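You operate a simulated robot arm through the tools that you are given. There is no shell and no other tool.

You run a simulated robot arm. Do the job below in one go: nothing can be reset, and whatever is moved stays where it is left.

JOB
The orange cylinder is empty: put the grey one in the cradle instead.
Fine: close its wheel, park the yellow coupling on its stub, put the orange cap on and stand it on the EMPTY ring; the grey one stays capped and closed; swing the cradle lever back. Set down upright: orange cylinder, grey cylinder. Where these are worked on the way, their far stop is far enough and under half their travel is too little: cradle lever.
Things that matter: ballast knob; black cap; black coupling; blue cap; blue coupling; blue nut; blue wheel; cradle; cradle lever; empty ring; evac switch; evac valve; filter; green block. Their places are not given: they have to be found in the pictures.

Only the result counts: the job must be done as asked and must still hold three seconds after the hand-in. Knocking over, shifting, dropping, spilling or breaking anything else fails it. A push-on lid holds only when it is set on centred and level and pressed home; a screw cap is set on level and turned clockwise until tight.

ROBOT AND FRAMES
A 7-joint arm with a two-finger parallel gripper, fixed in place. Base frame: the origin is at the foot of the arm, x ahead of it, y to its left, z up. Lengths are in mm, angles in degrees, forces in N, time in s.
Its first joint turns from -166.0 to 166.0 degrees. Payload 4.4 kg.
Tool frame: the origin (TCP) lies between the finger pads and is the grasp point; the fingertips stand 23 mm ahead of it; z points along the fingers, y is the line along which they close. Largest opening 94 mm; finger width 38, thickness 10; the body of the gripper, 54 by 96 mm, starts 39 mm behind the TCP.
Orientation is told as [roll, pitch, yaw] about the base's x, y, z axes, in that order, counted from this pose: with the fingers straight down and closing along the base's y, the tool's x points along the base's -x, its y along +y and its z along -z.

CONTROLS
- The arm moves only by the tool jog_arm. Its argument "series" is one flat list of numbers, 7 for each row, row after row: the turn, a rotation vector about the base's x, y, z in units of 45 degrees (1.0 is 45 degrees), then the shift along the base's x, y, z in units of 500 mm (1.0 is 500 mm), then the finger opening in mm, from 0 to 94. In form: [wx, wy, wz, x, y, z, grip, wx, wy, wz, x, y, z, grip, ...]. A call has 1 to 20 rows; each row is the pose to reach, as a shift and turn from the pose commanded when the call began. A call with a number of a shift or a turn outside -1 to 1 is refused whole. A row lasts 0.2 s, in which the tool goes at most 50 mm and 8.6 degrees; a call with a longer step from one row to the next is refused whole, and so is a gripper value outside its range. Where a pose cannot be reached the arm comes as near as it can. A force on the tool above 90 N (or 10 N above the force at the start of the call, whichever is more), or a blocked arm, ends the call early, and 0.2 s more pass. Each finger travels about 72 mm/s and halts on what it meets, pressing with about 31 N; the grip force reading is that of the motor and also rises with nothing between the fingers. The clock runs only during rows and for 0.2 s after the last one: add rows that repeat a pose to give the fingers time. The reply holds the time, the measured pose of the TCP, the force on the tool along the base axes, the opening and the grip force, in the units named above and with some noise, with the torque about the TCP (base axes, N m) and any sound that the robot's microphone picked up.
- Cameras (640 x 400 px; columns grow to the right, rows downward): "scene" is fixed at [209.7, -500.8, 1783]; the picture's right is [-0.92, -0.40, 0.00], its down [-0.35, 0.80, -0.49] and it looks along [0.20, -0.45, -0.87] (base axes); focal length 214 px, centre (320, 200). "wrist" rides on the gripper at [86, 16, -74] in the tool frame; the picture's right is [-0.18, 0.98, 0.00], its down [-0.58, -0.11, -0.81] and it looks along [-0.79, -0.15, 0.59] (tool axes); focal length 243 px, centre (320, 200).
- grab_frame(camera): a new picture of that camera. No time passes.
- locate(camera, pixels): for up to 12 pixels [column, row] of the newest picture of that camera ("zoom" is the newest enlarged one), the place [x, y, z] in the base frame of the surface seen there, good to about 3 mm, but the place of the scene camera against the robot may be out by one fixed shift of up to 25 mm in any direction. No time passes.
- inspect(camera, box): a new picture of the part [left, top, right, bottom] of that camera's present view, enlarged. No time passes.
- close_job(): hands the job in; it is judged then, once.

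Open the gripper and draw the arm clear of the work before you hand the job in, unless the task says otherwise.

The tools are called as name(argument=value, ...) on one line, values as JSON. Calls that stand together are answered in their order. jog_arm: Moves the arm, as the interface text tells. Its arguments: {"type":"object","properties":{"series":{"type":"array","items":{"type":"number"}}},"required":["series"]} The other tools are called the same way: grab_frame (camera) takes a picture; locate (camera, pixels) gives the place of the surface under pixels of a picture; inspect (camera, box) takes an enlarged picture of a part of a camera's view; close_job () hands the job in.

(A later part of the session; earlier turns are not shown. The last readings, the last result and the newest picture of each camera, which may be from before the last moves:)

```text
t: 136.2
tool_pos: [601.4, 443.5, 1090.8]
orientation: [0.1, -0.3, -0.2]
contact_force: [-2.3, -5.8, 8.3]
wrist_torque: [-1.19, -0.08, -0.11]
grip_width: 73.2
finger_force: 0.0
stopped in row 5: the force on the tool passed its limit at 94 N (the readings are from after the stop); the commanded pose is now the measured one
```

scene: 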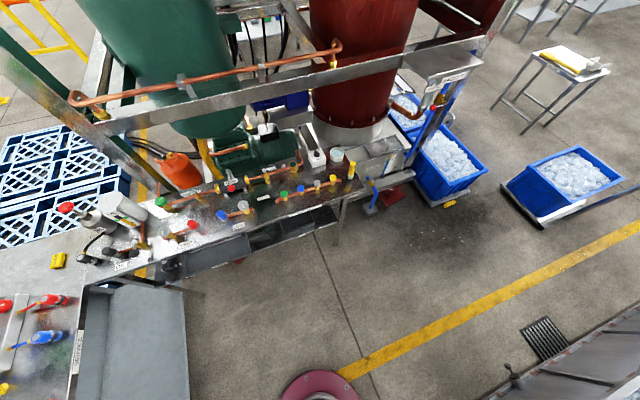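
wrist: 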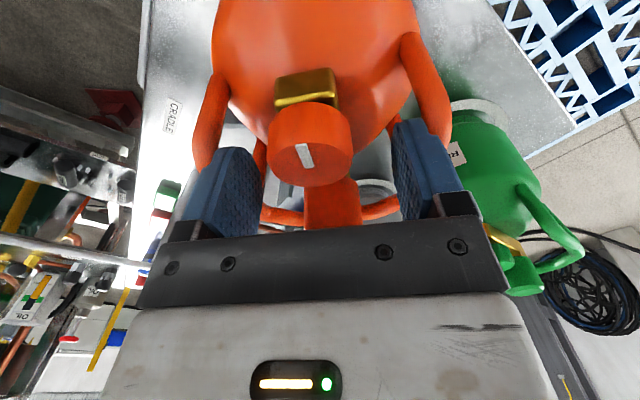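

Contact came earlier than expected (TCP ≈1091), with a 94 N stop. I look before releasing.

grab_frame(camera="wrist")

inspect(camera="wrist", box=[140, 0, 500, 240])

locate(camera="wrist", pixels=[[308, 160], [290, 150], [330, 155], [212, 110], [428, 75], [340, 210], [305, 85]])

```text
taken
```

wrist: 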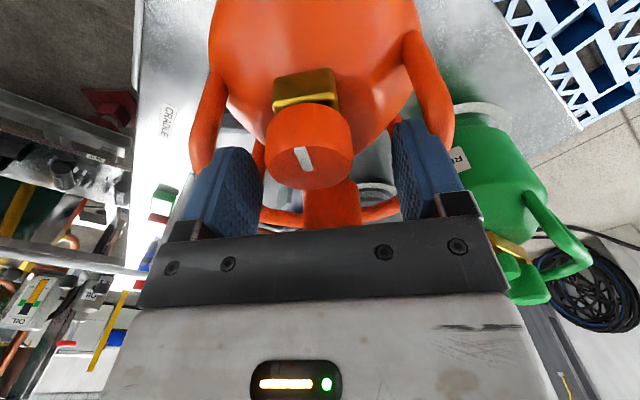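

```text
1.67 times, centred on (320, 120) of wrist
```

zoom: 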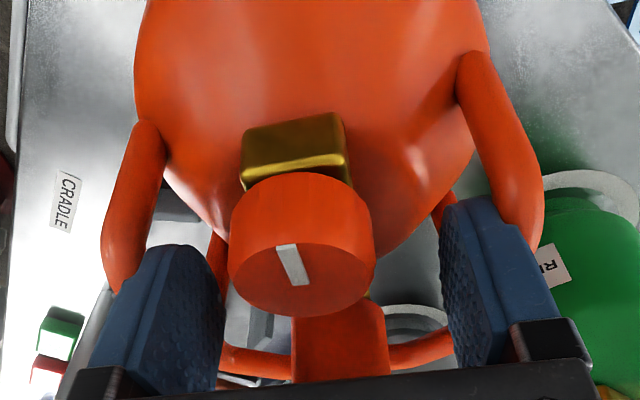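

```text
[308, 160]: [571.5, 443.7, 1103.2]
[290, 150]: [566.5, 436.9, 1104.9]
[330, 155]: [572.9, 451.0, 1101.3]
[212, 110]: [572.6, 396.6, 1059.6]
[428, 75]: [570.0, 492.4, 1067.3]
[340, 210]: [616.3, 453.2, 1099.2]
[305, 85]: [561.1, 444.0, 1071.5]
```

Locate puts the wheel top at ~1102 now instead of 1091, so it seems to rest on something ~10 mm higher, or it's a reading error. I check more points before doing anything.

locate(camera="wrist", pixels=[[300, 175], [280, 160], [340, 165], [310, 150], [280, 217], [385, 208], [330, 215], [350, 195], [200, 150], [445, 120], [170, 120], [550, 100]])

grab_frame(camera="scene")

```text
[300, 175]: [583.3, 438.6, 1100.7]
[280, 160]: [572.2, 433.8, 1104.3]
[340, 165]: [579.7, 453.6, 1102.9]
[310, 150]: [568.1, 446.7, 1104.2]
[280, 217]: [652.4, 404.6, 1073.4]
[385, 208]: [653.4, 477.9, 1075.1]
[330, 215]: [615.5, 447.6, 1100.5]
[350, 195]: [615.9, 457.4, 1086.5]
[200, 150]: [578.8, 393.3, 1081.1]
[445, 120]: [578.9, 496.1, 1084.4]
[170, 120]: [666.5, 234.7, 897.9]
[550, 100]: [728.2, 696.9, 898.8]
```

```text
taken
```

scene: 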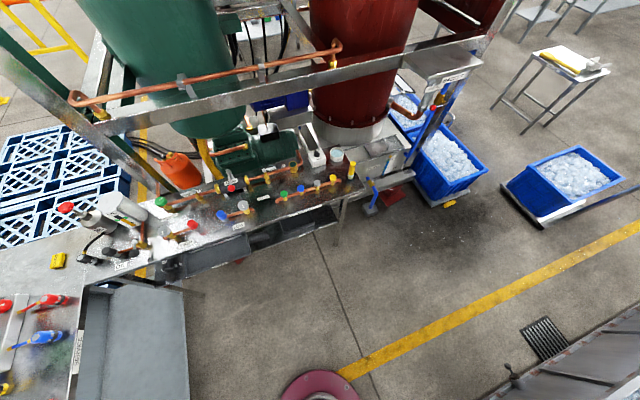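

The collar heights (≈1083 at the wheel side, ≈1074 at the outlet side) show the cylinder hangs ~6° tilted, so its far edge touched first. I level it by lowering while shifting -x, pivoting on that edge.

jog_arm(series=[0, 0, 0, -0.006, 0, -0.002, 94, 0, 0, 0, -0.012, 0, -0.004, 94, 0, 0, 0, -0.018, 0, -0.006, 94, 0, 0, 0, -0.024, 0, -0.008, 94, 0, 0, 0, -0.03, 0, -0.01, 94, 0, 0, 0, -0.03, 0, -0.01, 94])

grab_frame(camera="wrist")

locate(camera="wrist", pixels=[[300, 175], [280, 160], [340, 165], [310, 150], [280, 217], [385, 208], [200, 150], [445, 120]])

```text
t: 137.6
tool_pos: [584.4, 445.4, 1087.2]
orientation: [0.1, -0.3, -0.1]
contact_force: [-18.0, -15.6, 64.1]
wrist_torque: [-3.14, 0.78, -0.59]
grip_width: 72.5
finger_force: 0.0
```

```text
taken
```

wrist: 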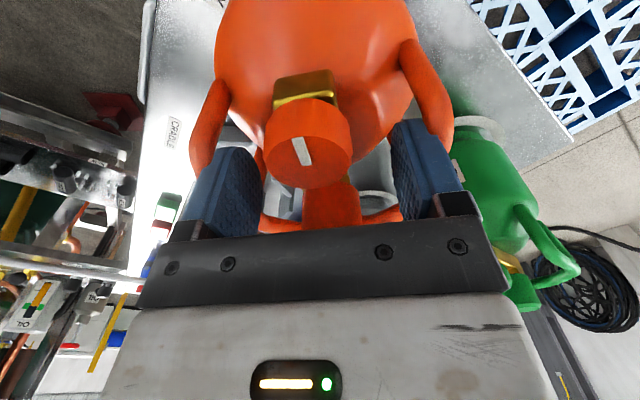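

```text
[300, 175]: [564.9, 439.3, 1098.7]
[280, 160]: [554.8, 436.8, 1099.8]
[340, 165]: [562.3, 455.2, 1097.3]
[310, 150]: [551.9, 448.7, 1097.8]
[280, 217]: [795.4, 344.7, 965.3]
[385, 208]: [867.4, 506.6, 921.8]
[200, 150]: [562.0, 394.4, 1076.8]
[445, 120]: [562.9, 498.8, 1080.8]
```

Moments show contact on the +x bottom edge, confirming the tilt. I relieve the pressure and then let the fingers go so it settles flat on the table.

jog_arm(series=[0, 0, 0, 0, 0, 0.004, 94, 0, 0, 0, 0, 0, 0.008, 94, 0, 0, 0, 0, 0, 0.008, 94])

```text
t: 138.4
tool_pos: [584.8, 443.9, 1087.9]
orientation: [-0.1, -0.1, -0.2]
contact_force: [-0.9, 1.9, -2.9]
wrist_torque: [0.39, -0.07, 0.04]
grip_width: 72.5
finger_force: 0.1
```

The table now bears most of the weight. I close the fingers inward to release and look.

jog_arm(series=[0, 0, 0, 0, 0, 0, 68, 0, 0, 0, 0, 0, 0, 60, 0, 0, 0, 0, 0, 0, 54, 0, 0, 0, 0, 0, 0, 54])

grab_frame(camera="wrist")

locate(camera="wrist", pixels=[[300, 175], [280, 160], [340, 165], [310, 150], [210, 150], [440, 120]])

```text
t: 139.4
tool_pos: [584.5, 443.3, 1089.2]
orientation: [0.2, -0.2, -0.2]
contact_force: [-0.1, 0.6, -0.1]
wrist_torque: [0.0, 0.01, 0.03]
grip_width: 54.2
finger_force: 0.0
```

```text
taken
```

wrist: 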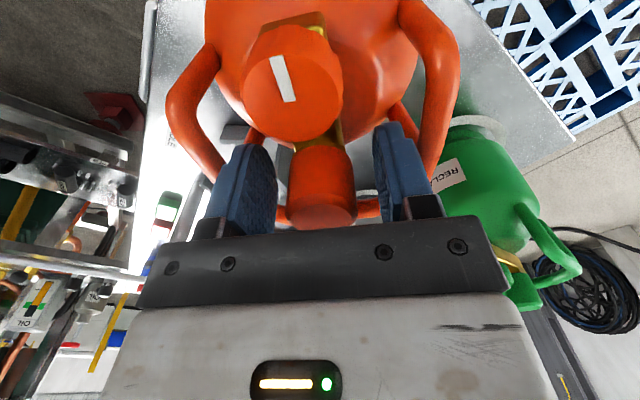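

```text
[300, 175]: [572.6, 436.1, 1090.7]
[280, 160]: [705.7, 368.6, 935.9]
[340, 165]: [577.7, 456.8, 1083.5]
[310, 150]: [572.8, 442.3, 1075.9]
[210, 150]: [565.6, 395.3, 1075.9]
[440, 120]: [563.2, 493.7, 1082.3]
```

It settled flat. I rise straight out of the collar and take an overhead look to measure its position against the ring.

jog_arm(series=[0, 0, 0, 0, 0, 0.03, 54, 0, 0, 0, 0, 0, 0.08, 54, 0, 0, 0, 0, 0, 0.16, 54, 0, 0, 0, 0, 0, 0.24, 54, 0, 0.15, 0, 0.03, 0, 0.28, 54, 0, 0.3, 0, 0.05, -0.02, 0.31, 54, 0, 0.45, 0, 0.07, -0.03, 0.32, 54, 0, 0.6, 0, 0.09, -0.03, 0.32, 54, 0, 0.6, 0, 0.09, -0.03, 0.32, 54])

grab_frame(camera="wrist")

inspect(camera="wrist", box=[220, 0, 420, 125])

```text
t: 141.4
tool_pos: [630.8, 428.3, 1249.9]
orientation: [0.0, 26.9, -0.2]
contact_force: [-0.5, -0.7, -0.2]
wrist_torque: [0.0, -0.01, -0.03]
grip_width: 54.1
finger_force: 0.0
```

```text
taken
```

wrist: 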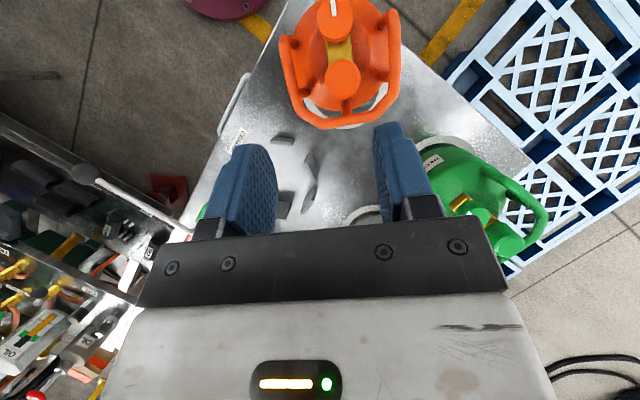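

```text
3.20 times, centred on (320, 62) of wrist
```

zoom: 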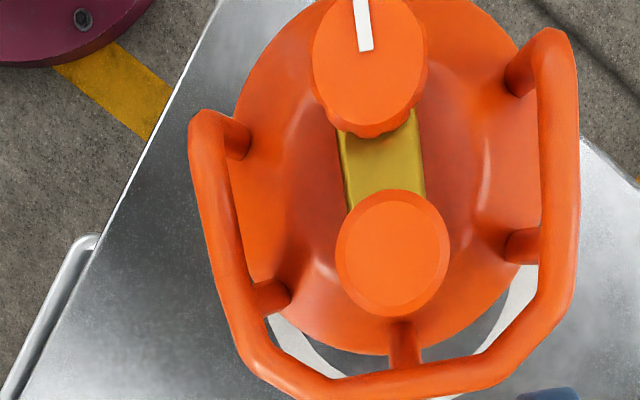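

It stands upright but ~20 mm off toward -x (ring shows on the far side). I locate valve, collar and ring points here.

locate(camera="zoom", pixels=[[370, 65], [392, 253], [338, 253], [448, 253], [392, 192], [392, 315], [215, 180], [235, 290], [558, 100], [560, 230], [300, 345], [515, 300]])

locate(camera="zoom", pixels=[[375, 345], [245, 120], [520, 50], [260, 60], [520, 290], [280, 320], [330, 385], [430, 385], [315, 65], [425, 70], [370, 130], [505, 130]])

locate(camera="wrist", pixels=[[283, 137], [275, 140], [292, 142], [311, 178], [310, 157], [304, 198], [285, 204], [281, 195], [278, 214], [330, 170], [365, 212], [350, 213]])

```text
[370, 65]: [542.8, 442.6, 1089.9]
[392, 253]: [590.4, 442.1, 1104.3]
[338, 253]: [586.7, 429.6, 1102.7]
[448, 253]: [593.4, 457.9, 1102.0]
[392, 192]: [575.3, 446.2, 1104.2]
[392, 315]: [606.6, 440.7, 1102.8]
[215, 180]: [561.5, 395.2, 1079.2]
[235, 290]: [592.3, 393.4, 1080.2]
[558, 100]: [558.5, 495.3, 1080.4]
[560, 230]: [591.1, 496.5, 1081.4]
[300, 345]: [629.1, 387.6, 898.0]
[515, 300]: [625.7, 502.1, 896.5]
```

```text
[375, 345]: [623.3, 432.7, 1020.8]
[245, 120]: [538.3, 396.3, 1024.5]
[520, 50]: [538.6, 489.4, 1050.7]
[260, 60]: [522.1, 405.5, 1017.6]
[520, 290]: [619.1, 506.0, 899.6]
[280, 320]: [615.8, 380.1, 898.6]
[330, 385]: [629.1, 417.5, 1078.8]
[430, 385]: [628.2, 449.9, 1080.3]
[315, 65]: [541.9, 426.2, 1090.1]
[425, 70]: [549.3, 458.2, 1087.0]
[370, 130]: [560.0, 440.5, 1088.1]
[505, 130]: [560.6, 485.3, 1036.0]
```

```text
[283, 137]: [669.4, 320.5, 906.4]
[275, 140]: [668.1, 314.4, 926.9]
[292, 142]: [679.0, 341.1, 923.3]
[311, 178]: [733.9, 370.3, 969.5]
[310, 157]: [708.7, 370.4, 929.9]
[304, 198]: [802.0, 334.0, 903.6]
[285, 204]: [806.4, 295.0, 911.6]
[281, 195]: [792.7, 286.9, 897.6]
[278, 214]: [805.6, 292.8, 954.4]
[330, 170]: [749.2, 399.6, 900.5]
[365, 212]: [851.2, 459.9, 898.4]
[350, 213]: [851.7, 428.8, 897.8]
```

Valve midpoint is now (568,442.5); collar sides slightly diverge towards the outlet, which made the fingers bear only at the wheel end and tilt the load. I regrip about 10 mm further toward the outlet so the bearing points straddle the weight.

jog_arm(series=[0, -0.12, 0, -0.02, 0.006, -0.03, 54, 0, -0.24, 0, -0.04, 0.012, -0.06, 54, 0, -0.36, 0, -0.06, 0.02, -0.09, 54, 0, -0.48, 0, -0.08, 0.026, -0.12, 54, 0, -0.6, 0, -0.105, 0.032, -0.158, 54, 0, -0.6, 0, -0.105, 0.032, -0.158, 54])

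grab_frame(camera="wrist")

```text
t: 142.8
tool_pos: [578.3, 445.0, 1171.6]
orientation: [0.1, -0.4, -0.1]
contact_force: [0.2, 0.0, 0.2]
wrist_torque: [0.01, -0.02, 0.0]
grip_width: 54.0
finger_force: 0.1
```

```text
taken
```

wrist: 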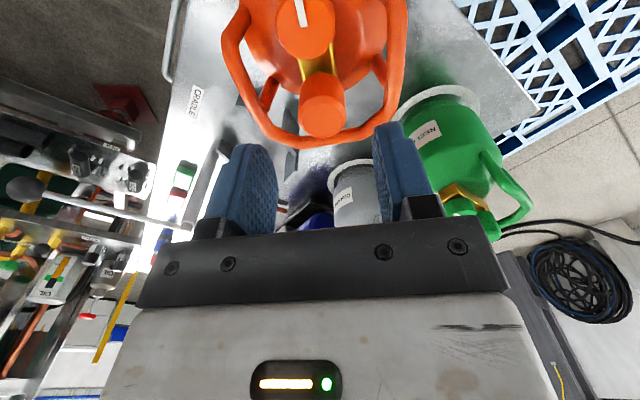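

The cap projects exactly where predicted. I lower into the collar and spread, noting the stop width.

jog_arm(series=[0, 0.008, 0, 0, 0, -0.06, 54, 0, 0.008, 0, 0, 0, -0.12, 54, 0, 0.008, 0, 0, 0, -0.15, 54, 0, 0.008, 0, 0, 0, -0.178, 54, 0, 0.008, 0, 0, 0, -0.178, 66, 0, 0.008, 0, 0, 0, -0.178, 80, 0, 0.008, 0, 0, 0, -0.178, 94, 0, 0.008, 0, 0, 0, -0.178, 94])

```text
t: 144.6
tool_pos: [578.4, 444.0, 1082.4]
orientation: [0.1, 0.1, -0.1]
contact_force: [-4.3, -5.7, 25.8]
wrist_torque: [-0.2, -0.52, -0.13]
grip_width: 68.5
finger_force: 0.1
```

Width is only 68.5 with +26 N upward: the fingertips are bearing on the slanted posts below the tube. I close in, raise so the tips sit just below the tube's middle, and probe the width again.

jog_arm(series=[0, 0, 0, 0, 0, 0, 60, 0, 0, 0, 0, 0, 0, 54, 0, 0, 0, 0, 0, 0.018, 54, 0, 0, 0, 0, 0, 0.018, 66, 0, 0, 0, 0, 0, 0.018, 80, 0, 0, 0, 0, 0, 0.018, 94, 0, 0, 0, 0, 0, 0.018, 94])

```text
t: 146.2
tool_pos: [577.6, 445.7, 1089.3]
orientation: [0.1, 0.3, -0.2]
contact_force: [-0.5, -0.1, -8.1]
wrist_torque: [-0.03, 0.06, 0.03]
grip_width: 71.4
finger_force: 0.0
```

Width 71.4 here. I probe at two other positions along the collar (u +6 and +13) to find where it is widest.

jog_arm(series=[0, 0, 0, 0, 0, 0, 60, 0, 0, 0, 0, 0, 0, 54, 0, 0, 0, -0.01, 0, 0, 54, 0, 0, 0, -0.01, 0, 0, 66, 0, 0, 0, -0.01, 0, 0, 80, 0, 0, 0, -0.01, 0, 0, 94, 0, 0, 0, -0.01, 0, 0, 94])

jog_arm(series=[0, 0, 0, 0, 0, 0, 60, 0, 0, 0, 0, 0, 0, 54, 0, 0, 0, 0.015, 0, 0, 54, 0, 0, 0, 0.015, 0, 0, 66, 0, 0, 0, 0.015, 0, 0, 80, 0, 0, 0, 0.015, 0, 0, 94, 0, 0, 0, 0.015, 0, 0, 94])

```text
t: 147.8
tool_pos: [572.9, 445.2, 1092.6]
orientation: [0.3, 0.0, -0.3]
contact_force: [-7.6, -6.6, 28.8]
wrist_torque: [0.49, 0.33, 0.27]
grip_width: 72.2
finger_force: 0.0
```

```text
t: 149.4
tool_pos: [581.2, 446.2, 1090.2]
orientation: [0.0, 0.2, -0.2]
contact_force: [-1.8, 2.6, 2.0]
wrist_torque: [0.06, -0.01, -0.05]
grip_width: 71.3
finger_force: 0.1
```

Widths are nearly constant (72.2 → 71.3). I pick u≈+7, spread, and do a short test lift to see the tilt.

jog_arm(series=[0, 0, 0, 0, 0, 0, 60, 0, 0, 0, 0, 0, 0, 54, 0, 0, 0, -0.011, -0.001, -0.002, 54, 0, 0, 0, -0.011, -0.001, -0.002, 66, 0, 0, 0, -0.011, -0.001, -0.002, 80, 0, 0, 0, -0.011, -0.001, -0.002, 94, 0, 0, 0, -0.011, -0.001, -0.002, 94])

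grab_frame(camera="wrist")

jog_arm(series=[0, 0, 0, 0, 0, 0.005, 94, 0, 0, 0, 0, 0, 0.012, 94, 0, 0, 0, 0, 0, 0.02, 94, 0, 0, 0, 0, 0, 0.03, 94, 0, 0, 0, 0, 0, 0.03, 94])

grab_frame(camera="wrist")

```text
t: 151.0
tool_pos: [573.8, 445.6, 1089.9]
orientation: [0.0, 0.2, -0.2]
contact_force: [-0.3, 0.7, -11.5]
wrist_torque: [0.02, 0.0, 0.0]
grip_width: 72.7
finger_force: 0.0
```

```text
taken
```

wrist: 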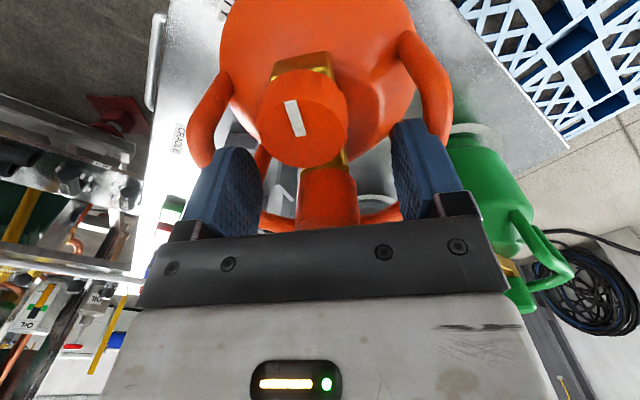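

```text
t: 152.2
tool_pos: [574.8, 444.9, 1104.9]
orientation: [0.1, 0.2, -0.2]
contact_force: [-0.6, 0.1, -10.6]
wrist_torque: [-0.04, -0.03, -0.02]
grip_width: 72.6
finger_force: 0.1
```

```text
taken
```

wrist: 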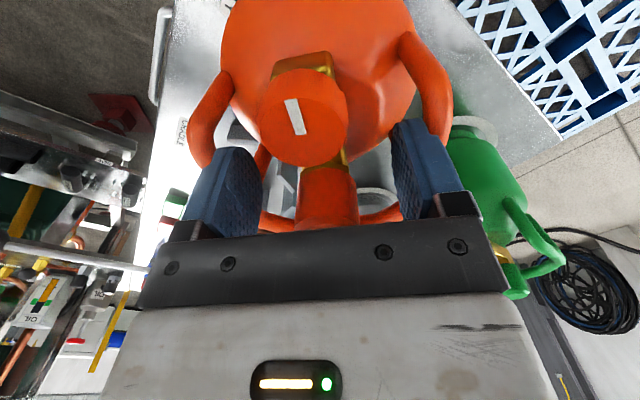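

Image is the same before/after and the force equals its weight, so it's carried. I measure the tilt from the wheel face and collar.

inspect(camera="wrist", box=[180, 0, 470, 240])

locate(camera="wrist", pixels=[[300, 150], [300, 100], [275, 130], [330, 125], [305, 60], [340, 162], [345, 155], [203, 105], [225, 75], [405, 40], [437, 90], [280, 222]])

```text
1.67 times, centred on (325, 120) of wrist
```

zoom: 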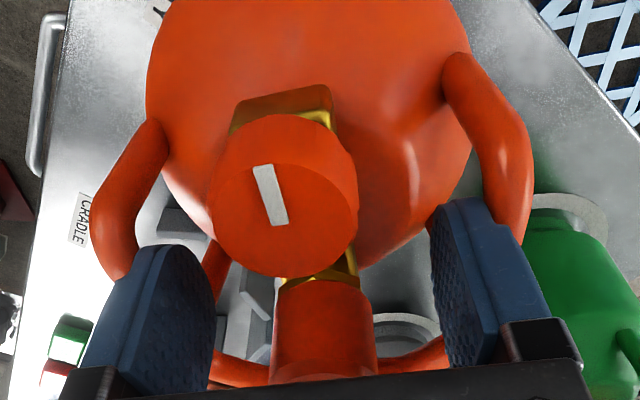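

```text
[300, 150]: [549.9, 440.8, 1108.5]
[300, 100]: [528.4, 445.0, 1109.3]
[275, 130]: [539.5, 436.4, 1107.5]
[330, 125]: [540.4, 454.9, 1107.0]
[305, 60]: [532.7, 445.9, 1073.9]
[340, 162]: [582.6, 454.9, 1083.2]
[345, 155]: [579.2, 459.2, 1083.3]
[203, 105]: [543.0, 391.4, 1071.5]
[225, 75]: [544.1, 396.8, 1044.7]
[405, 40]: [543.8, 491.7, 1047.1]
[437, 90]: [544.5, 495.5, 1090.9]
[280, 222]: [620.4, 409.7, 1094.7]
```

Wheel face is level within ~2°, much better. I shift it +35 mm in x to centre it on the ring and lower until just above contact.

jog_arm(series=[0, 0, 0, 0, 0, 0.02, 94, 0, 0, 0, 0.02, 0.001, 0.03, 94, 0, 0, 0, 0.04, 0.002, 0.03, 94, 0, 0, 0, 0.06, 0.003, 0.03, 94, 0, 0, 0, 0.07, 0.003, 0.03, 94, 0, 0, 0, 0.07, 0.003, 0.015, 94, 0, 0, 0, 0.07, 0.003, 0.0, 94, 0, 0, 0, 0.07, 0.003, -0.01, 94, 0, 0, 0, 0.07, 0.003, -0.016, 94, 0, 0, 0, 0.07, 0.003, -0.02, 94, 0, 0, 0, 0.07, 0.003, -0.02, 94])

```text
t: 154.6
tool_pos: [609.3, 447.2, 1093.7]
orientation: [0.0, 0.3, -0.1]
contact_force: [0.2, 0.9, -10.1]
wrist_torque: [-0.02, -0.01, 0.03]
grip_width: 72.8
finger_force: 0.1
```

Still hanging at TCP 1093.7. I lower in 1 mm steps until it touches.

jog_arm(series=[0, 0, 0, 0, 0, -0.002, 94, 0, 0, 0, 0, 0, -0.004, 94, 0, 0, 0, 0, 0, -0.006, 94, 0, 0, 0, 0, 0, -0.006, 94])

```text
t: 155.6
tool_pos: [608.9, 447.1, 1091.3]
orientation: [0.1, 0.1, -0.2]
contact_force: [0.8, -0.5, -10.9]
wrist_torque: [0.01, 0.04, 0.01]
grip_width: 73.0
finger_force: 0.1
```

jog_arm(series=[0, 0, 0, 0, 0, -0.002, 94, 0, 0, 0, 0, 0, -0.004, 94, 0, 0, 0, 0, 0, -0.006, 94, 0, 0, 0, 0, 0, -0.006, 94])

```text
t: 156.6
tool_pos: [609.4, 446.1, 1089.8]
orientation: [0.2, 0.0, -0.1]
contact_force: [5.8, 2.4, 10.5]
wrist_torque: [0.04, -0.18, 0.01]
grip_width: 73.1
finger_force: 0.1
```

It touches down (10 N) with little moment. I release inward and rise.

jog_arm(series=[0, 0, 0, 0, 0, 0.002, 70, 0, 0, 0, 0, 0, 0.002, 60, 0, 0, 0, 0, 0, 0.002, 54, 0, 0, 0, 0, 0, 0.002, 54, 0, 0, 0, 0, 0, 0.04, 54, 0, 0, 0, 0, 0, 0.1, 54, 0, 0, 0, 0, 0, 0.18, 54, 0, 0, 0, 0, 0, 0.26, 54, 0, 0.15, 0, 0.03, -0.02, 0.29, 54, 0, 0.3, 0, 0.05, -0.03, 0.3, 54, 0, 0.45, 0, 0.07, -0.03, 0.3, 54, 0, 0.6, 0, 0.08, -0.03, 0.3, 54, 0, 0.6, 0, 0.08, -0.03, 0.3, 54])

grab_frame(camera="wrist")

inspect(camera="wrist", box=[220, 0, 420, 125])

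```text
t: 159.4
tool_pos: [649.8, 432.1, 1236.9]
orientation: [0.1, 27.2, -0.2]
contact_force: [-0.5, 0.9, -0.1]
wrist_torque: [-0.02, 0.02, 0.0]
grip_width: 53.6
finger_force: 0.0
```

```text
taken
```

wrist: 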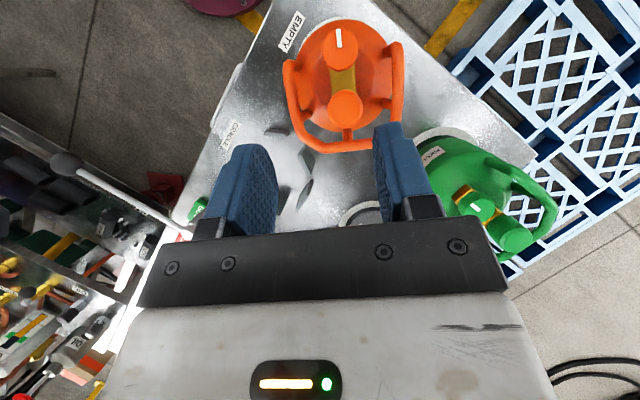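

```text
3.20 times, centred on (320, 62) of wrist
```

zoom: 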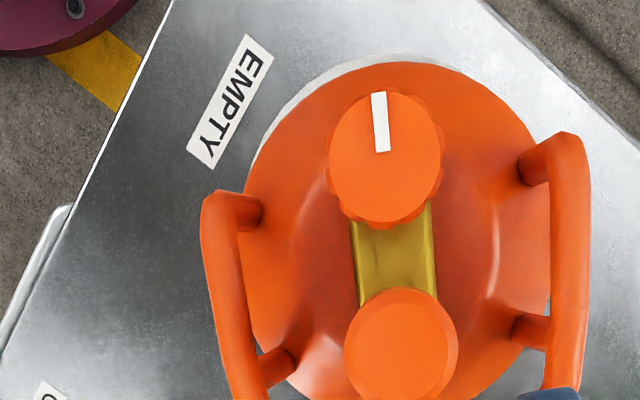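

Upright on the ring, a sliver of ring visible at upper left. I check the valve positions for centring.

locate(camera="zoom", pixels=[[383, 160], [330, 160], [440, 165], [385, 95], [385, 220], [400, 345], [345, 345], [455, 345], [300, 95], [270, 130], [330, 72], [425, 65]])

locate(camera="wrist", pixels=[[280, 130], [270, 132], [290, 128], [306, 158], [303, 190], [285, 195], [281, 205], [298, 160], [310, 175], [285, 182], [303, 182], [348, 215]])

inspect(camera="wrist", box=[240, 110, 380, 230])

```text
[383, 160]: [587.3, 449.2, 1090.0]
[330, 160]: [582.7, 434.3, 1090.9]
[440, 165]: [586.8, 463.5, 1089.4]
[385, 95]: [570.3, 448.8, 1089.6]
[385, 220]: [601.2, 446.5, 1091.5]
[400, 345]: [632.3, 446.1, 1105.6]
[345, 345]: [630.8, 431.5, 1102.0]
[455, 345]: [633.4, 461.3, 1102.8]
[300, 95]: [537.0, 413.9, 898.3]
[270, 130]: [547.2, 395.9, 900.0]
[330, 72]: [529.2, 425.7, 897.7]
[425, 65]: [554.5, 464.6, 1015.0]
```

```text
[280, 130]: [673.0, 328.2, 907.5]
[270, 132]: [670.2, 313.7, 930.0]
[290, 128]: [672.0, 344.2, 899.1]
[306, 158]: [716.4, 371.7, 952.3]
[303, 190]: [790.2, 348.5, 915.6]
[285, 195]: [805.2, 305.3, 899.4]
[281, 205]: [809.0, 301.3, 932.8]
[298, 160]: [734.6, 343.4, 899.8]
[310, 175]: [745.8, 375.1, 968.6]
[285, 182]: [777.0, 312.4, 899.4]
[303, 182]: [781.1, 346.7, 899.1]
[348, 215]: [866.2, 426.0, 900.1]
```

```text
3.33 times, centred on (310, 170) of wrist
```

zoom: 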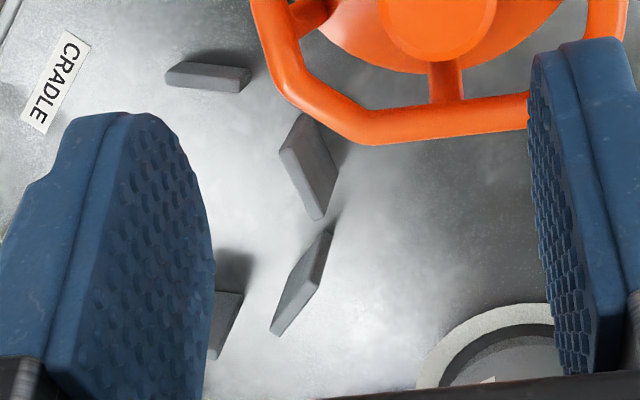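

Valve midpoint is now (609,447.5), i.e. ~9 mm past the ring centre (600,445). I regrip at u≈+5.5 for one fine correction.

jog_arm(series=[0, -0.12, 0, -0.014, 0.006, -0.027, 54, 0, -0.24, 0, -0.028, 0.012, -0.054, 54, 0, -0.36, 0, -0.042, 0.018, -0.08, 54, 0, -0.48, 0, -0.056, 0.025, -0.107, 54, 0, -0.6, 0, -0.0708, 0.032, -0.134, 54, 0, -0.6, 0, -0.0708, 0.032, -0.134, 54])

grab_frame(camera="wrist")

```text
t: 160.8
tool_pos: [614.4, 446.9, 1170.4]
orientation: [0.1, 0.1, -0.2]
contact_force: [0.3, -0.5, 0.0]
wrist_torque: [0.01, -0.01, 0.0]
grip_width: 54.0
finger_force: 0.1
```

```text
taken
```

wrist: 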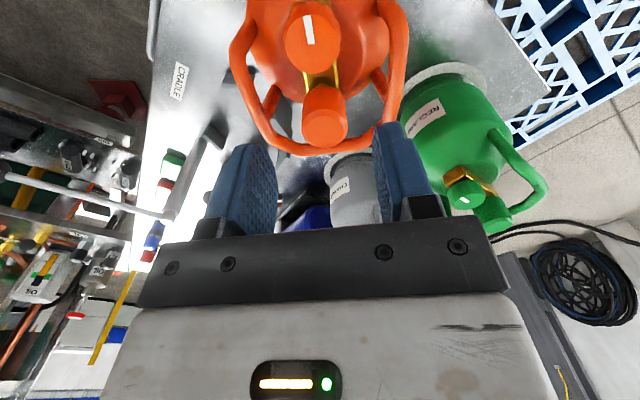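

Aligned. I lower to TCP 1090, spread under the tube and lift slightly.

jog_arm(series=[0, 0, 0, 0, 0, -0.06, 54, 0, 0, 0, 0, 0, -0.12, 54, 0, 0, 0, 0, 0, -0.16, 54, 0, 0, 0, 0, 0, -0.16, 54, 0, 0, 0, 0, 0, -0.16, 66, 0, 0, 0, 0, 0, -0.16, 80, 0, 0, 0, 0, 0, -0.16, 94, 0, 0, 0, 0, 0, -0.16, 94, 0, 0, 0, 0, 0, -0.15, 94, 0, 0, 0, 0, 0, -0.14, 94, 0, 0, 0, 0, 0, -0.14, 94])

grab_frame(camera="wrist")

locate(camera="wrist", pixels=[[300, 150], [300, 100], [275, 130], [330, 125], [305, 60], [280, 222], [390, 215]])

```text
t: 163.2
tool_pos: [614.7, 447.4, 1100.4]
orientation: [0.0, 0.2, -0.2]
contact_force: [-0.3, 1.1, -11.3]
wrist_torque: [-0.01, -0.01, -0.03]
grip_width: 72.9
finger_force: 0.0
```

```text
taken
```

wrist: 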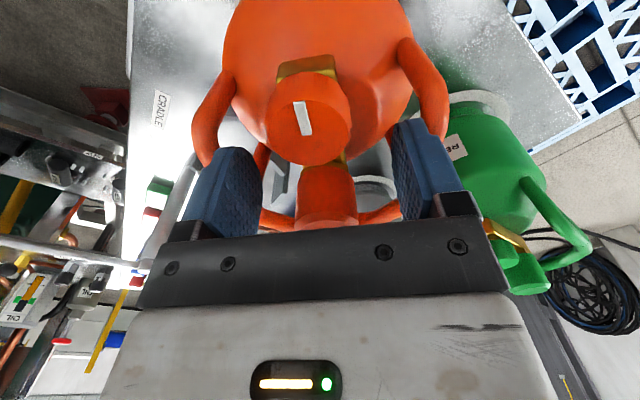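

```text
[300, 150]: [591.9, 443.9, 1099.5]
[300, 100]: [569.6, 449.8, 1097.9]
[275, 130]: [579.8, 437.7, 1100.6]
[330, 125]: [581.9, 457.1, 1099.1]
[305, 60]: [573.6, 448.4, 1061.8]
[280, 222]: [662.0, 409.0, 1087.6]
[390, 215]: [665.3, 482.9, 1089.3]
```

It hangs level now (wheel face 1099.5/1097.9). I shift -9 mm in x, -2.5 in y, and set it down gently.

jog_arm(series=[0, 0, 0, -0.009, -0.002, 0, 94, 0, 0, 0, -0.018, -0.005, 0, 94, 0, 0, 0, -0.018, -0.005, -0.008, 94, 0, 0, 0, -0.018, -0.005, -0.014, 94, 0, 0, 0, -0.018, -0.005, -0.018, 94, 0, 0, 0, -0.018, -0.005, -0.021, 94, 0, 0, 0, -0.018, -0.005, -0.023, 94, 0, 0, 0, -0.018, -0.005, -0.023, 94])

```text
t: 165.0
tool_pos: [605.2, 444.5, 1092.1]
orientation: [0.1, 0.0, -0.2]
contact_force: [6.8, -3.9, 15.8]
wrist_torque: [-0.25, -0.07, -0.04]
grip_width: 72.6
finger_force: 0.2
```

Touched down. I release, rise, and check from overhead.

jog_arm(series=[0, 0, 0, 0, 0, 0.003, 94, 0, 0, 0, 0, 0, 0.003, 70, 0, 0, 0, 0, 0, 0.003, 60, 0, 0, 0, 0, 0, 0.003, 54, 0, 0, 0, 0, 0, 0.003, 54, 0, 0, 0, 0, 0, 0.04, 54, 0, 0, 0, 0, 0, 0.1, 54, 0, 0, 0, 0, 0, 0.18, 54, 0, 0, 0, 0, 0, 0.26, 54, 0, 0.15, 0, 0.03, -0.01, 0.29, 54, 0, 0.3, 0, 0.05, -0.02, 0.3, 54, 0, 0.45, 0, 0.07, -0.02, 0.3, 54, 0, 0.6, 0, 0.08, -0.02, 0.3, 54, 0, 0.6, 0, 0.08, -0.02, 0.3, 54])

grab_frame(camera="wrist")

inspect(camera="wrist", box=[220, 0, 420, 125])

locate(camera="zoom", pixels=[[330, 160], [440, 165], [385, 100], [385, 220], [345, 345], [455, 345], [400, 290], [270, 130], [300, 95], [330, 72]])

```text
t: 168.0
tool_pos: [645.3, 433.8, 1239.8]
orientation: [0.0, 27.3, -0.2]
contact_force: [-0.4, -1.1, 1.2]
wrist_torque: [-0.01, -0.03, -0.06]
grip_width: 53.9
finger_force: 0.1
```

```text
taken
```

wrist: 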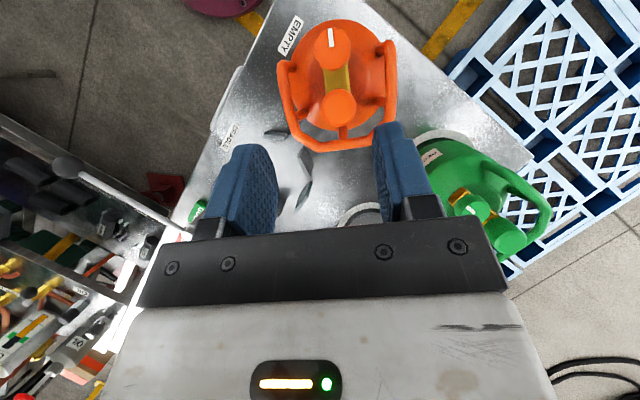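

```text
3.20 times, centred on (320, 62) of wrist
```

zoom: 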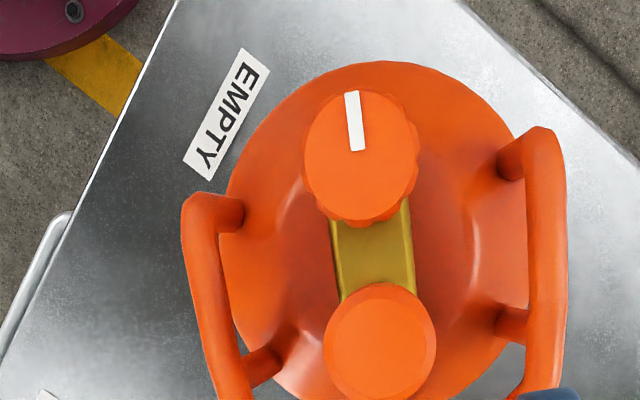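

```text
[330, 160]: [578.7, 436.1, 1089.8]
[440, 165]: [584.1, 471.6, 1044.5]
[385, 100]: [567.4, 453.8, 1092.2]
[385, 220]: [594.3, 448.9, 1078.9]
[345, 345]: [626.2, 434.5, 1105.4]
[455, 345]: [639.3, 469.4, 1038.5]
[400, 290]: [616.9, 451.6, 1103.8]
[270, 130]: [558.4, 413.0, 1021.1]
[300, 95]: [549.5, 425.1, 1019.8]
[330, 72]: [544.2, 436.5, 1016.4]
```

Looks centred now (ring fully hidden beneath). Quick check of the valve centres, and also on the cradle blocks and grey ring.

locate(camera="zoom", pixels=[[361, 158], [306, 155], [417, 160], [361, 92], [362, 222], [380, 343], [325, 343], [435, 343], [380, 285], [470, 392]])

inspect(camera="wrist", box=[250, 110, 370, 230])

locate(camera="zoom", pixels=[[130, 80], [175, 95], [95, 75], [300, 150], [320, 215], [270, 170], [310, 260], [270, 320], [300, 330], [215, 300], [200, 350], [330, 130]])

```text
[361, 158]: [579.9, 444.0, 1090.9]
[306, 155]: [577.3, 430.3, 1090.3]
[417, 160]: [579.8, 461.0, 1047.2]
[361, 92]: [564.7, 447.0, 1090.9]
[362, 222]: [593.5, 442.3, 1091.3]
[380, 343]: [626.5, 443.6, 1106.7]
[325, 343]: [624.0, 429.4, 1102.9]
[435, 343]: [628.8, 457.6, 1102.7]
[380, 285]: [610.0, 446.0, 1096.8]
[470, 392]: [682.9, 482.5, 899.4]
```

```text
3.33 times, centred on (310, 170) of wrist
```

zoom: 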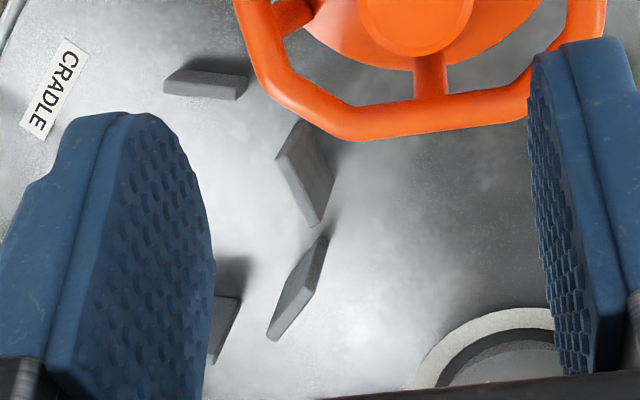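

```text
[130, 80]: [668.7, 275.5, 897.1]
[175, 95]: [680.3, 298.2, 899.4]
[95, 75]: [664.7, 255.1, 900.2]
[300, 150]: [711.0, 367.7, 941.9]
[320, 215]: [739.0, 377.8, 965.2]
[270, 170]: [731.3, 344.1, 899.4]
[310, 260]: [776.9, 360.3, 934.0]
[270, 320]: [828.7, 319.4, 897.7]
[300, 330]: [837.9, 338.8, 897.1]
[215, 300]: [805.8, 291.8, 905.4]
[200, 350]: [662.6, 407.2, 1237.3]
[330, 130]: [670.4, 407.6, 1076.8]
```

Orange now stands at (603,444), centred within 3 mm, cap still on (top 1106). Now I view the empty cradle from overhead.

jog_arm(series=[0, 0, 0, 0.05, -0.05, 0.01, 54, 0, 0, 0, 0.1, -0.1, 0.02, 54, 0, 0, 0, 0.15, -0.16, 0.02, 54, 0, 0, 0, 0.2, -0.22, 0.02, 54, 0, 0, 0, 0.25, -0.28, 0.02, 54, 0, 0, 0, 0.28, -0.3, 0.02, 54, 0, 0, 0, 0.28, -0.3, 0.02, 54])

grab_frame(camera="wrist")

inspect(camera="wrist", box=[220, 0, 420, 150])

```text
t: 169.6
tool_pos: [787.6, 285.2, 1250.3]
orientation: [0.0, 27.1, -0.2]
contact_force: [0.3, -0.2, -0.3]
wrist_torque: [0.03, 0.0, 0.01]
grip_width: 54.1
finger_force: 0.0
```

```text
taken
```

wrist: 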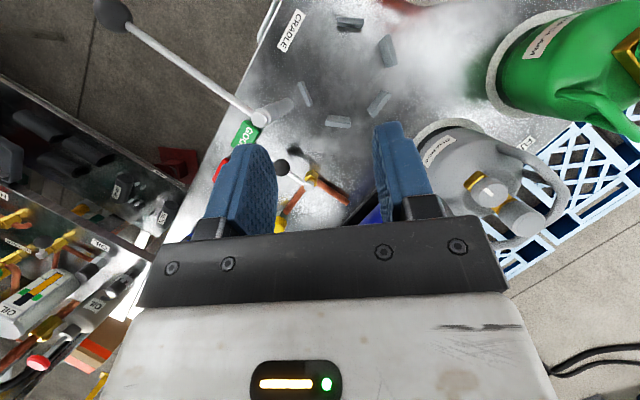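

```text
2.67 times, centred on (320, 75) of wrist
```

zoom: 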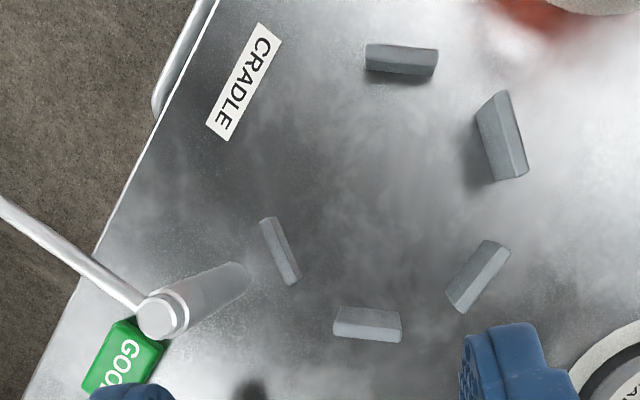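

Five low blocks arranged in a circle. I locate their tops and inner faces for the cradle centre and height.

locate(camera="zoom", pixels=[[400, 50], [400, 65], [400, 78], [512, 150], [497, 150], [485, 150], [488, 270], [470, 270], [367, 330], [367, 310], [275, 245], [290, 250]])

inspect(camera="wrist", box=[280, 0, 420, 140])

```text
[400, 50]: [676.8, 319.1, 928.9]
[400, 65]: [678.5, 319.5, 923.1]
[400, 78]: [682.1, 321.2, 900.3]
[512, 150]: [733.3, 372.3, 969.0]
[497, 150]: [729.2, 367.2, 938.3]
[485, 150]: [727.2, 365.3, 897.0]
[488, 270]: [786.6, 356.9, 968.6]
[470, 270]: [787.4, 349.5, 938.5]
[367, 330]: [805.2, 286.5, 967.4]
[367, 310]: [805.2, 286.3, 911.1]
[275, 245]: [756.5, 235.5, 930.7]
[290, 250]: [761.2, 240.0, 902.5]
```

```text
2.86 times, centred on (350, 70) of wrist
```

zoom: 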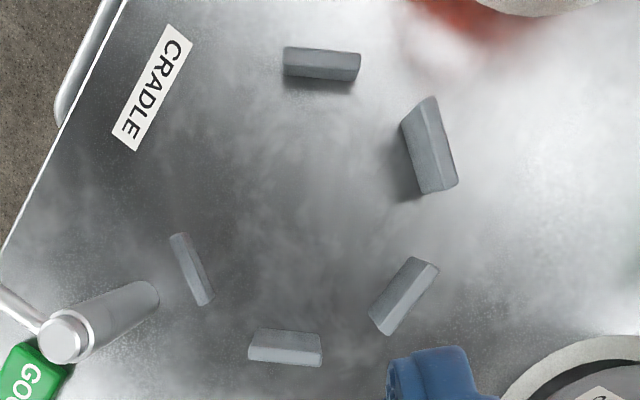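

Cradle centre ≈(743,303), inner radius ≈64; two low blocks (930) at the front, three tall ones (968). Next the grey cylinder: I go above it with yaw 44 to measure its valve and collar.

jog_arm(series=[0.033, -0.081, 0.137, 0.03, 0.05, 0, 54, 0.066, -0.163, 0.274, 0.06, 0.1, 0, 54, 0.1, -0.244, 0.411, 0.09, 0.15, -0.03, 54, 0.131, -0.326, 0.549, 0.12, 0.2, -0.06, 54, 0.164, -0.407, 0.686, 0.15, 0.25, -0.09, 54, 0.197, -0.489, 0.823, 0.18, 0.3, -0.11, 54, 0.23, -0.57, 0.96, 0.205, 0.342, -0.12, 54, 0.23, -0.57, 0.96, 0.205, 0.342, -0.12, 54])

grab_frame(camera="wrist")

inspect(camera="wrist", box=[220, 20, 420, 170])

```text
t: 171.4
tool_pos: [888.5, 456.2, 1191.1]
orientation: [0.0, 0.1, 43.9]
contact_force: [1.2, 0.2, 0.2]
wrist_torque: [-0.01, 0.02, 0.05]
grip_width: 53.8
finger_force: 0.1
```

```text
taken
```

wrist: 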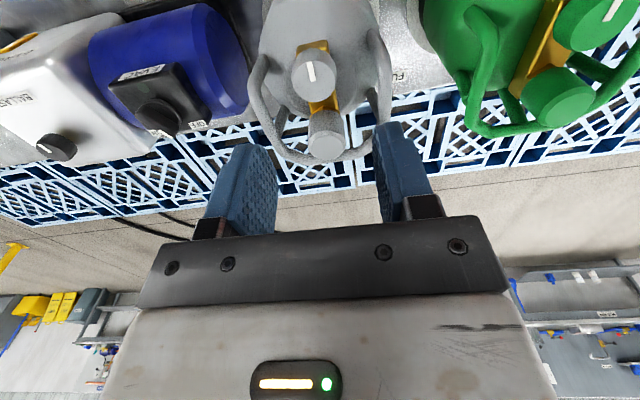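

```text
2.67 times, centred on (320, 95) of wrist
```

zoom: 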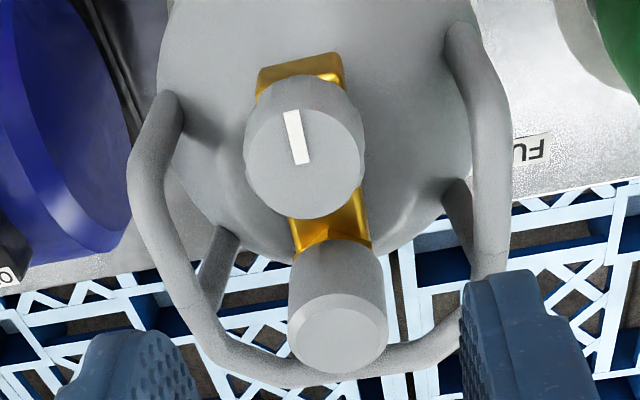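

I locate grey's wheel, cap and collar sides in this view.

locate(camera="zoom", pixels=[[305, 160], [250, 150], [362, 150], [305, 212], [338, 333], [290, 325], [387, 325], [338, 370], [145, 200], [180, 290], [475, 100], [492, 200]])

```text
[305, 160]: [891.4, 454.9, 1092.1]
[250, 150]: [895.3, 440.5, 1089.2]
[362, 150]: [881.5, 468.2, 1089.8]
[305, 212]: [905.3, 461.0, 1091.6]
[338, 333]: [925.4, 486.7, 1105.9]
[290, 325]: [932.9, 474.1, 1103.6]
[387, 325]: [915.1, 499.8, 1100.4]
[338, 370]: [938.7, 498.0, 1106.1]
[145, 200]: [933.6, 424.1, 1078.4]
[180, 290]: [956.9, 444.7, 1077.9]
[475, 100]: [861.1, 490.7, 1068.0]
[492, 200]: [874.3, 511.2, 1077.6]
```

Collar mid-line matches the valve line. I move to (913.4,476.4) (u≈+5.5) and lower to TCP 1130 for a check.

jog_arm(series=[0, 0, 0.005, 0.0244, 0.02, 0, 54, 0, 0, 0.01, 0.0488, 0.0404, 0, 54, 0, 0, 0.01, 0.0488, 0.0404, -0.06, 54, 0, 0, 0.01, 0.0488, 0.0404, -0.12, 54, 0, 0, 0.01, 0.0488, 0.0404, -0.12, 54])

grab_frame(camera="wrist")

inspect(camera="wrist", box=[200, 20, 440, 230])

```text
t: 172.6
tool_pos: [911.5, 475.8, 1129.3]
orientation: [0.2, 0.3, 44.2]
contact_force: [0.0, -0.1, -1.1]
wrist_torque: [0.03, 0.01, 0.01]
grip_width: 54.1
finger_force: 0.1
```

```text
taken
```

wrist: 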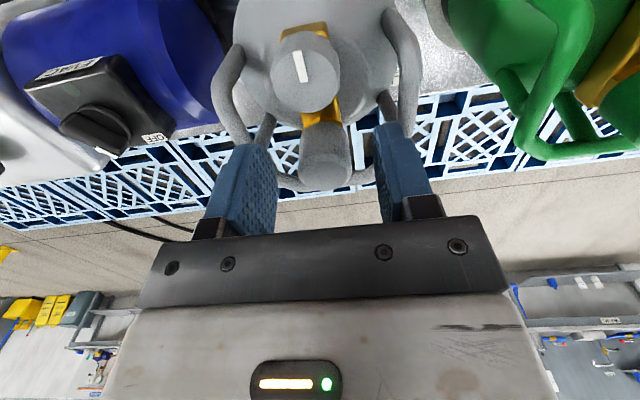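

```text
1.90 times, centred on (320, 125) of wrist
```

zoom: 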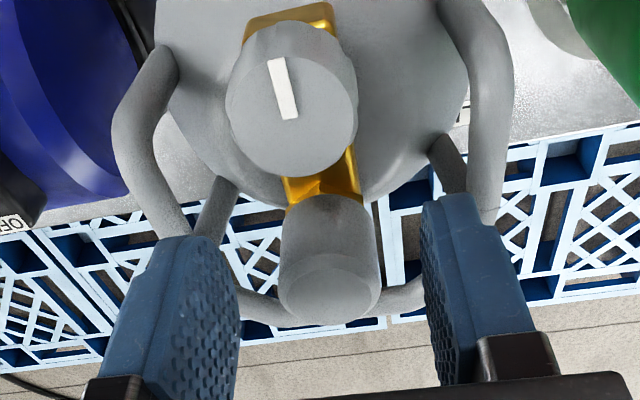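

Projection confirms mid-line within 1 mm and u≈+6.5. I lower to TCP 1090, spread against the collar and lift 10 mm.

jog_arm(series=[0, 0, 0, -0.001, -0.003, -0.04, 54, 0, 0, 0, -0.001, -0.003, -0.079, 54, 0, 0, 0, -0.001, -0.003, -0.079, 54, 0, 0, 0, -0.001, -0.003, -0.079, 66, 0, 0, 0, -0.001, -0.003, -0.079, 80, 0, 0, 0, -0.001, -0.003, -0.079, 94, 0, 0, 0, -0.001, -0.003, -0.079, 94])

grab_frame(camera="wrist")

```text
t: 174.2
tool_pos: [912.0, 474.5, 1089.8]
orientation: [0.0, 0.1, 44.4]
contact_force: [4.0, -4.9, -2.5]
wrist_torque: [-0.22, -0.28, 0.01]
grip_width: 73.3
finger_force: 0.1
```

```text
taken
```

wrist: 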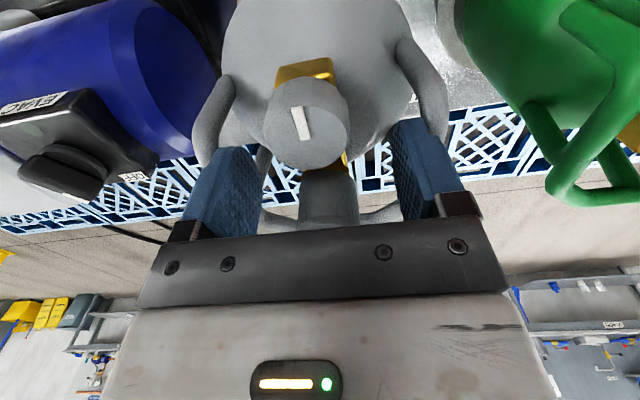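

Fingers at 73.3 mm inside grey's collar. I lift slowly 12 mm and read the weight.

jog_arm(series=[0, 0, 0, 0, 0, 0.004, 94, 0, 0, 0, 0, 0, 0.008, 94, 0, 0, 0, 0, 0, 0.012, 94, 0, 0, 0, 0, 0, 0.016, 94, 0, 0, 0, 0, 0, 0.02, 94, 0, 0, 0, 0, 0, 0.024, 94, 0, 0, 0, 0, 0, 0.024, 94])

grab_frame(camera="wrist")

locate(camera="wrist", pixels=[[303, 150], [303, 100], [280, 125], [335, 125], [310, 68], [280, 218], [385, 212], [210, 130], [430, 90]])

```text
t: 175.8
tool_pos: [912.1, 473.5, 1103.3]
orientation: [0.0, 0.2, 44.3]
contact_force: [-0.3, 0.8, -20.2]
wrist_torque: [-0.04, -0.01, 0.0]
grip_width: 73.2
finger_force: 0.1
```

```text
taken
```

wrist: 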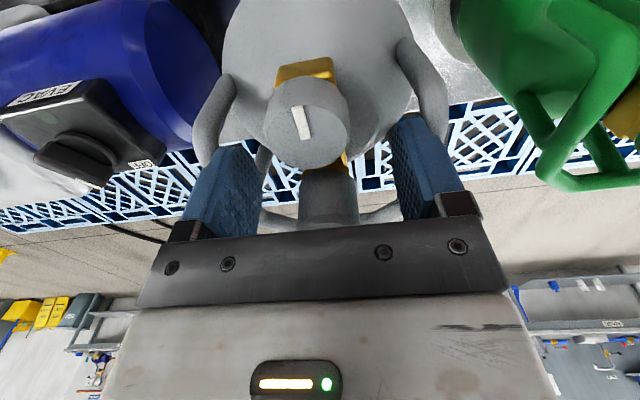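

```text
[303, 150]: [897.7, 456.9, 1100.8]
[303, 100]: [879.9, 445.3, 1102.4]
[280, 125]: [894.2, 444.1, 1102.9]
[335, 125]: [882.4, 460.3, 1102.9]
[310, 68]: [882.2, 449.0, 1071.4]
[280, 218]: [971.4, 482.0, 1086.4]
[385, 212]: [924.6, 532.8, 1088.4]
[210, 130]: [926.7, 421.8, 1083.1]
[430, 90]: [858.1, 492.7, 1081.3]
```

Grey weighs ~20 N and is held steadily, level. I raise it above the block height and carry it over the cradle at gentle speed, keeping its yaw (wheel side facing the lever).

jog_arm(series=[0, 0, 0, 0, 0, 0.03, 94, 0, 0, 0, 0, 0, 0.065, 94, 0, 0, 0, 0, 0, 0.1, 94, 0, 0, 0, 0, 0, 0.135, 94, 0, 0, 0, 0, 0, 0.16, 94, 0, 0, 0, -0.015, -0.015, 0.175, 94, 0, 0, 0, -0.04, -0.04, 0.175, 94, 0, 0, 0, -0.07, -0.07, 0.175, 94, 0, 0, 0, -0.1, -0.1, 0.175, 94, 0, 0, 0, -0.13, -0.13, 0.175, 94, 0, 0, 0, -0.16, -0.16, 0.175, 94, 0, 0, 0, -0.19, -0.19, 0.175, 94, 0, 0, 0, -0.22, -0.22, 0.175, 94, 0, 0, 0, -0.25, -0.25, 0.175, 94, 0, 0, 0, -0.28, -0.28, 0.175, 94, 0, 0, 0, -0.305, -0.308, 0.175, 94, 0, 0, 0, -0.325, -0.328, 0.175, 94, 0, 0, 0, -0.3342, -0.338, 0.175, 94, 0, 0, 0, -0.3342, -0.338, 0.175, 94])

grab_frame(camera="wrist")

locate(camera="wrist", pixels=[[303, 150], [303, 100], [280, 125], [335, 125], [310, 68], [280, 218], [385, 212]])

```text
t: 179.8
tool_pos: [745.3, 305.3, 1189.2]
orientation: [0.1, 0.1, 44.3]
contact_force: [0.0, -0.2, -19.0]
wrist_torque: [-0.02, 0.0, 0.0]
grip_width: 73.0
finger_force: 0.1
```

```text
taken
```

wrist: 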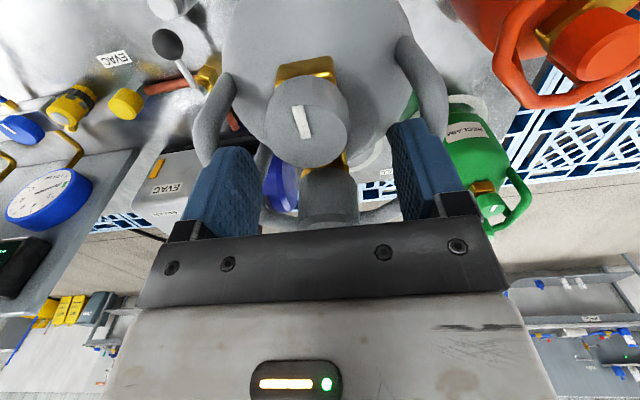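

```text
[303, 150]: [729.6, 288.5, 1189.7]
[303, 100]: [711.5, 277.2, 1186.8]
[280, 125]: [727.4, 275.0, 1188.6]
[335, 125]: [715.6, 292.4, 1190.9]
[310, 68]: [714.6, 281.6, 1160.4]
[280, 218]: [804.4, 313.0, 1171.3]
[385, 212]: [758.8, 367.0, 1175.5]
```

Still held with ~19 N. I nudge 1.4 mm outward in x and y and lower slowly into the blocks, checking side forces.

jog_arm(series=[0, 0, 0, 0.0028, 0.0028, -0.015, 94, 0, 0, 0, 0.0028, 0.0028, -0.03, 94, 0, 0, 0, 0.0028, 0.0028, -0.045, 94, 0, 0, 0, 0.0028, 0.0028, -0.06, 94, 0, 0, 0, 0.0028, 0.0028, -0.075, 94, 0, 0, 0, 0.0028, 0.0028, -0.09, 94, 0, 0, 0, 0.0028, 0.0028, -0.1, 94, 0, 0, 0, 0.0028, 0.0028, -0.1, 94])

```text
t: 181.6
tool_pos: [745.2, 306.0, 1138.9]
orientation: [0.1, 0.3, 44.2]
contact_force: [0.5, 0.9, -19.1]
wrist_torque: [0.03, -0.03, -0.03]
grip_width: 73.1
finger_force: 0.0
```

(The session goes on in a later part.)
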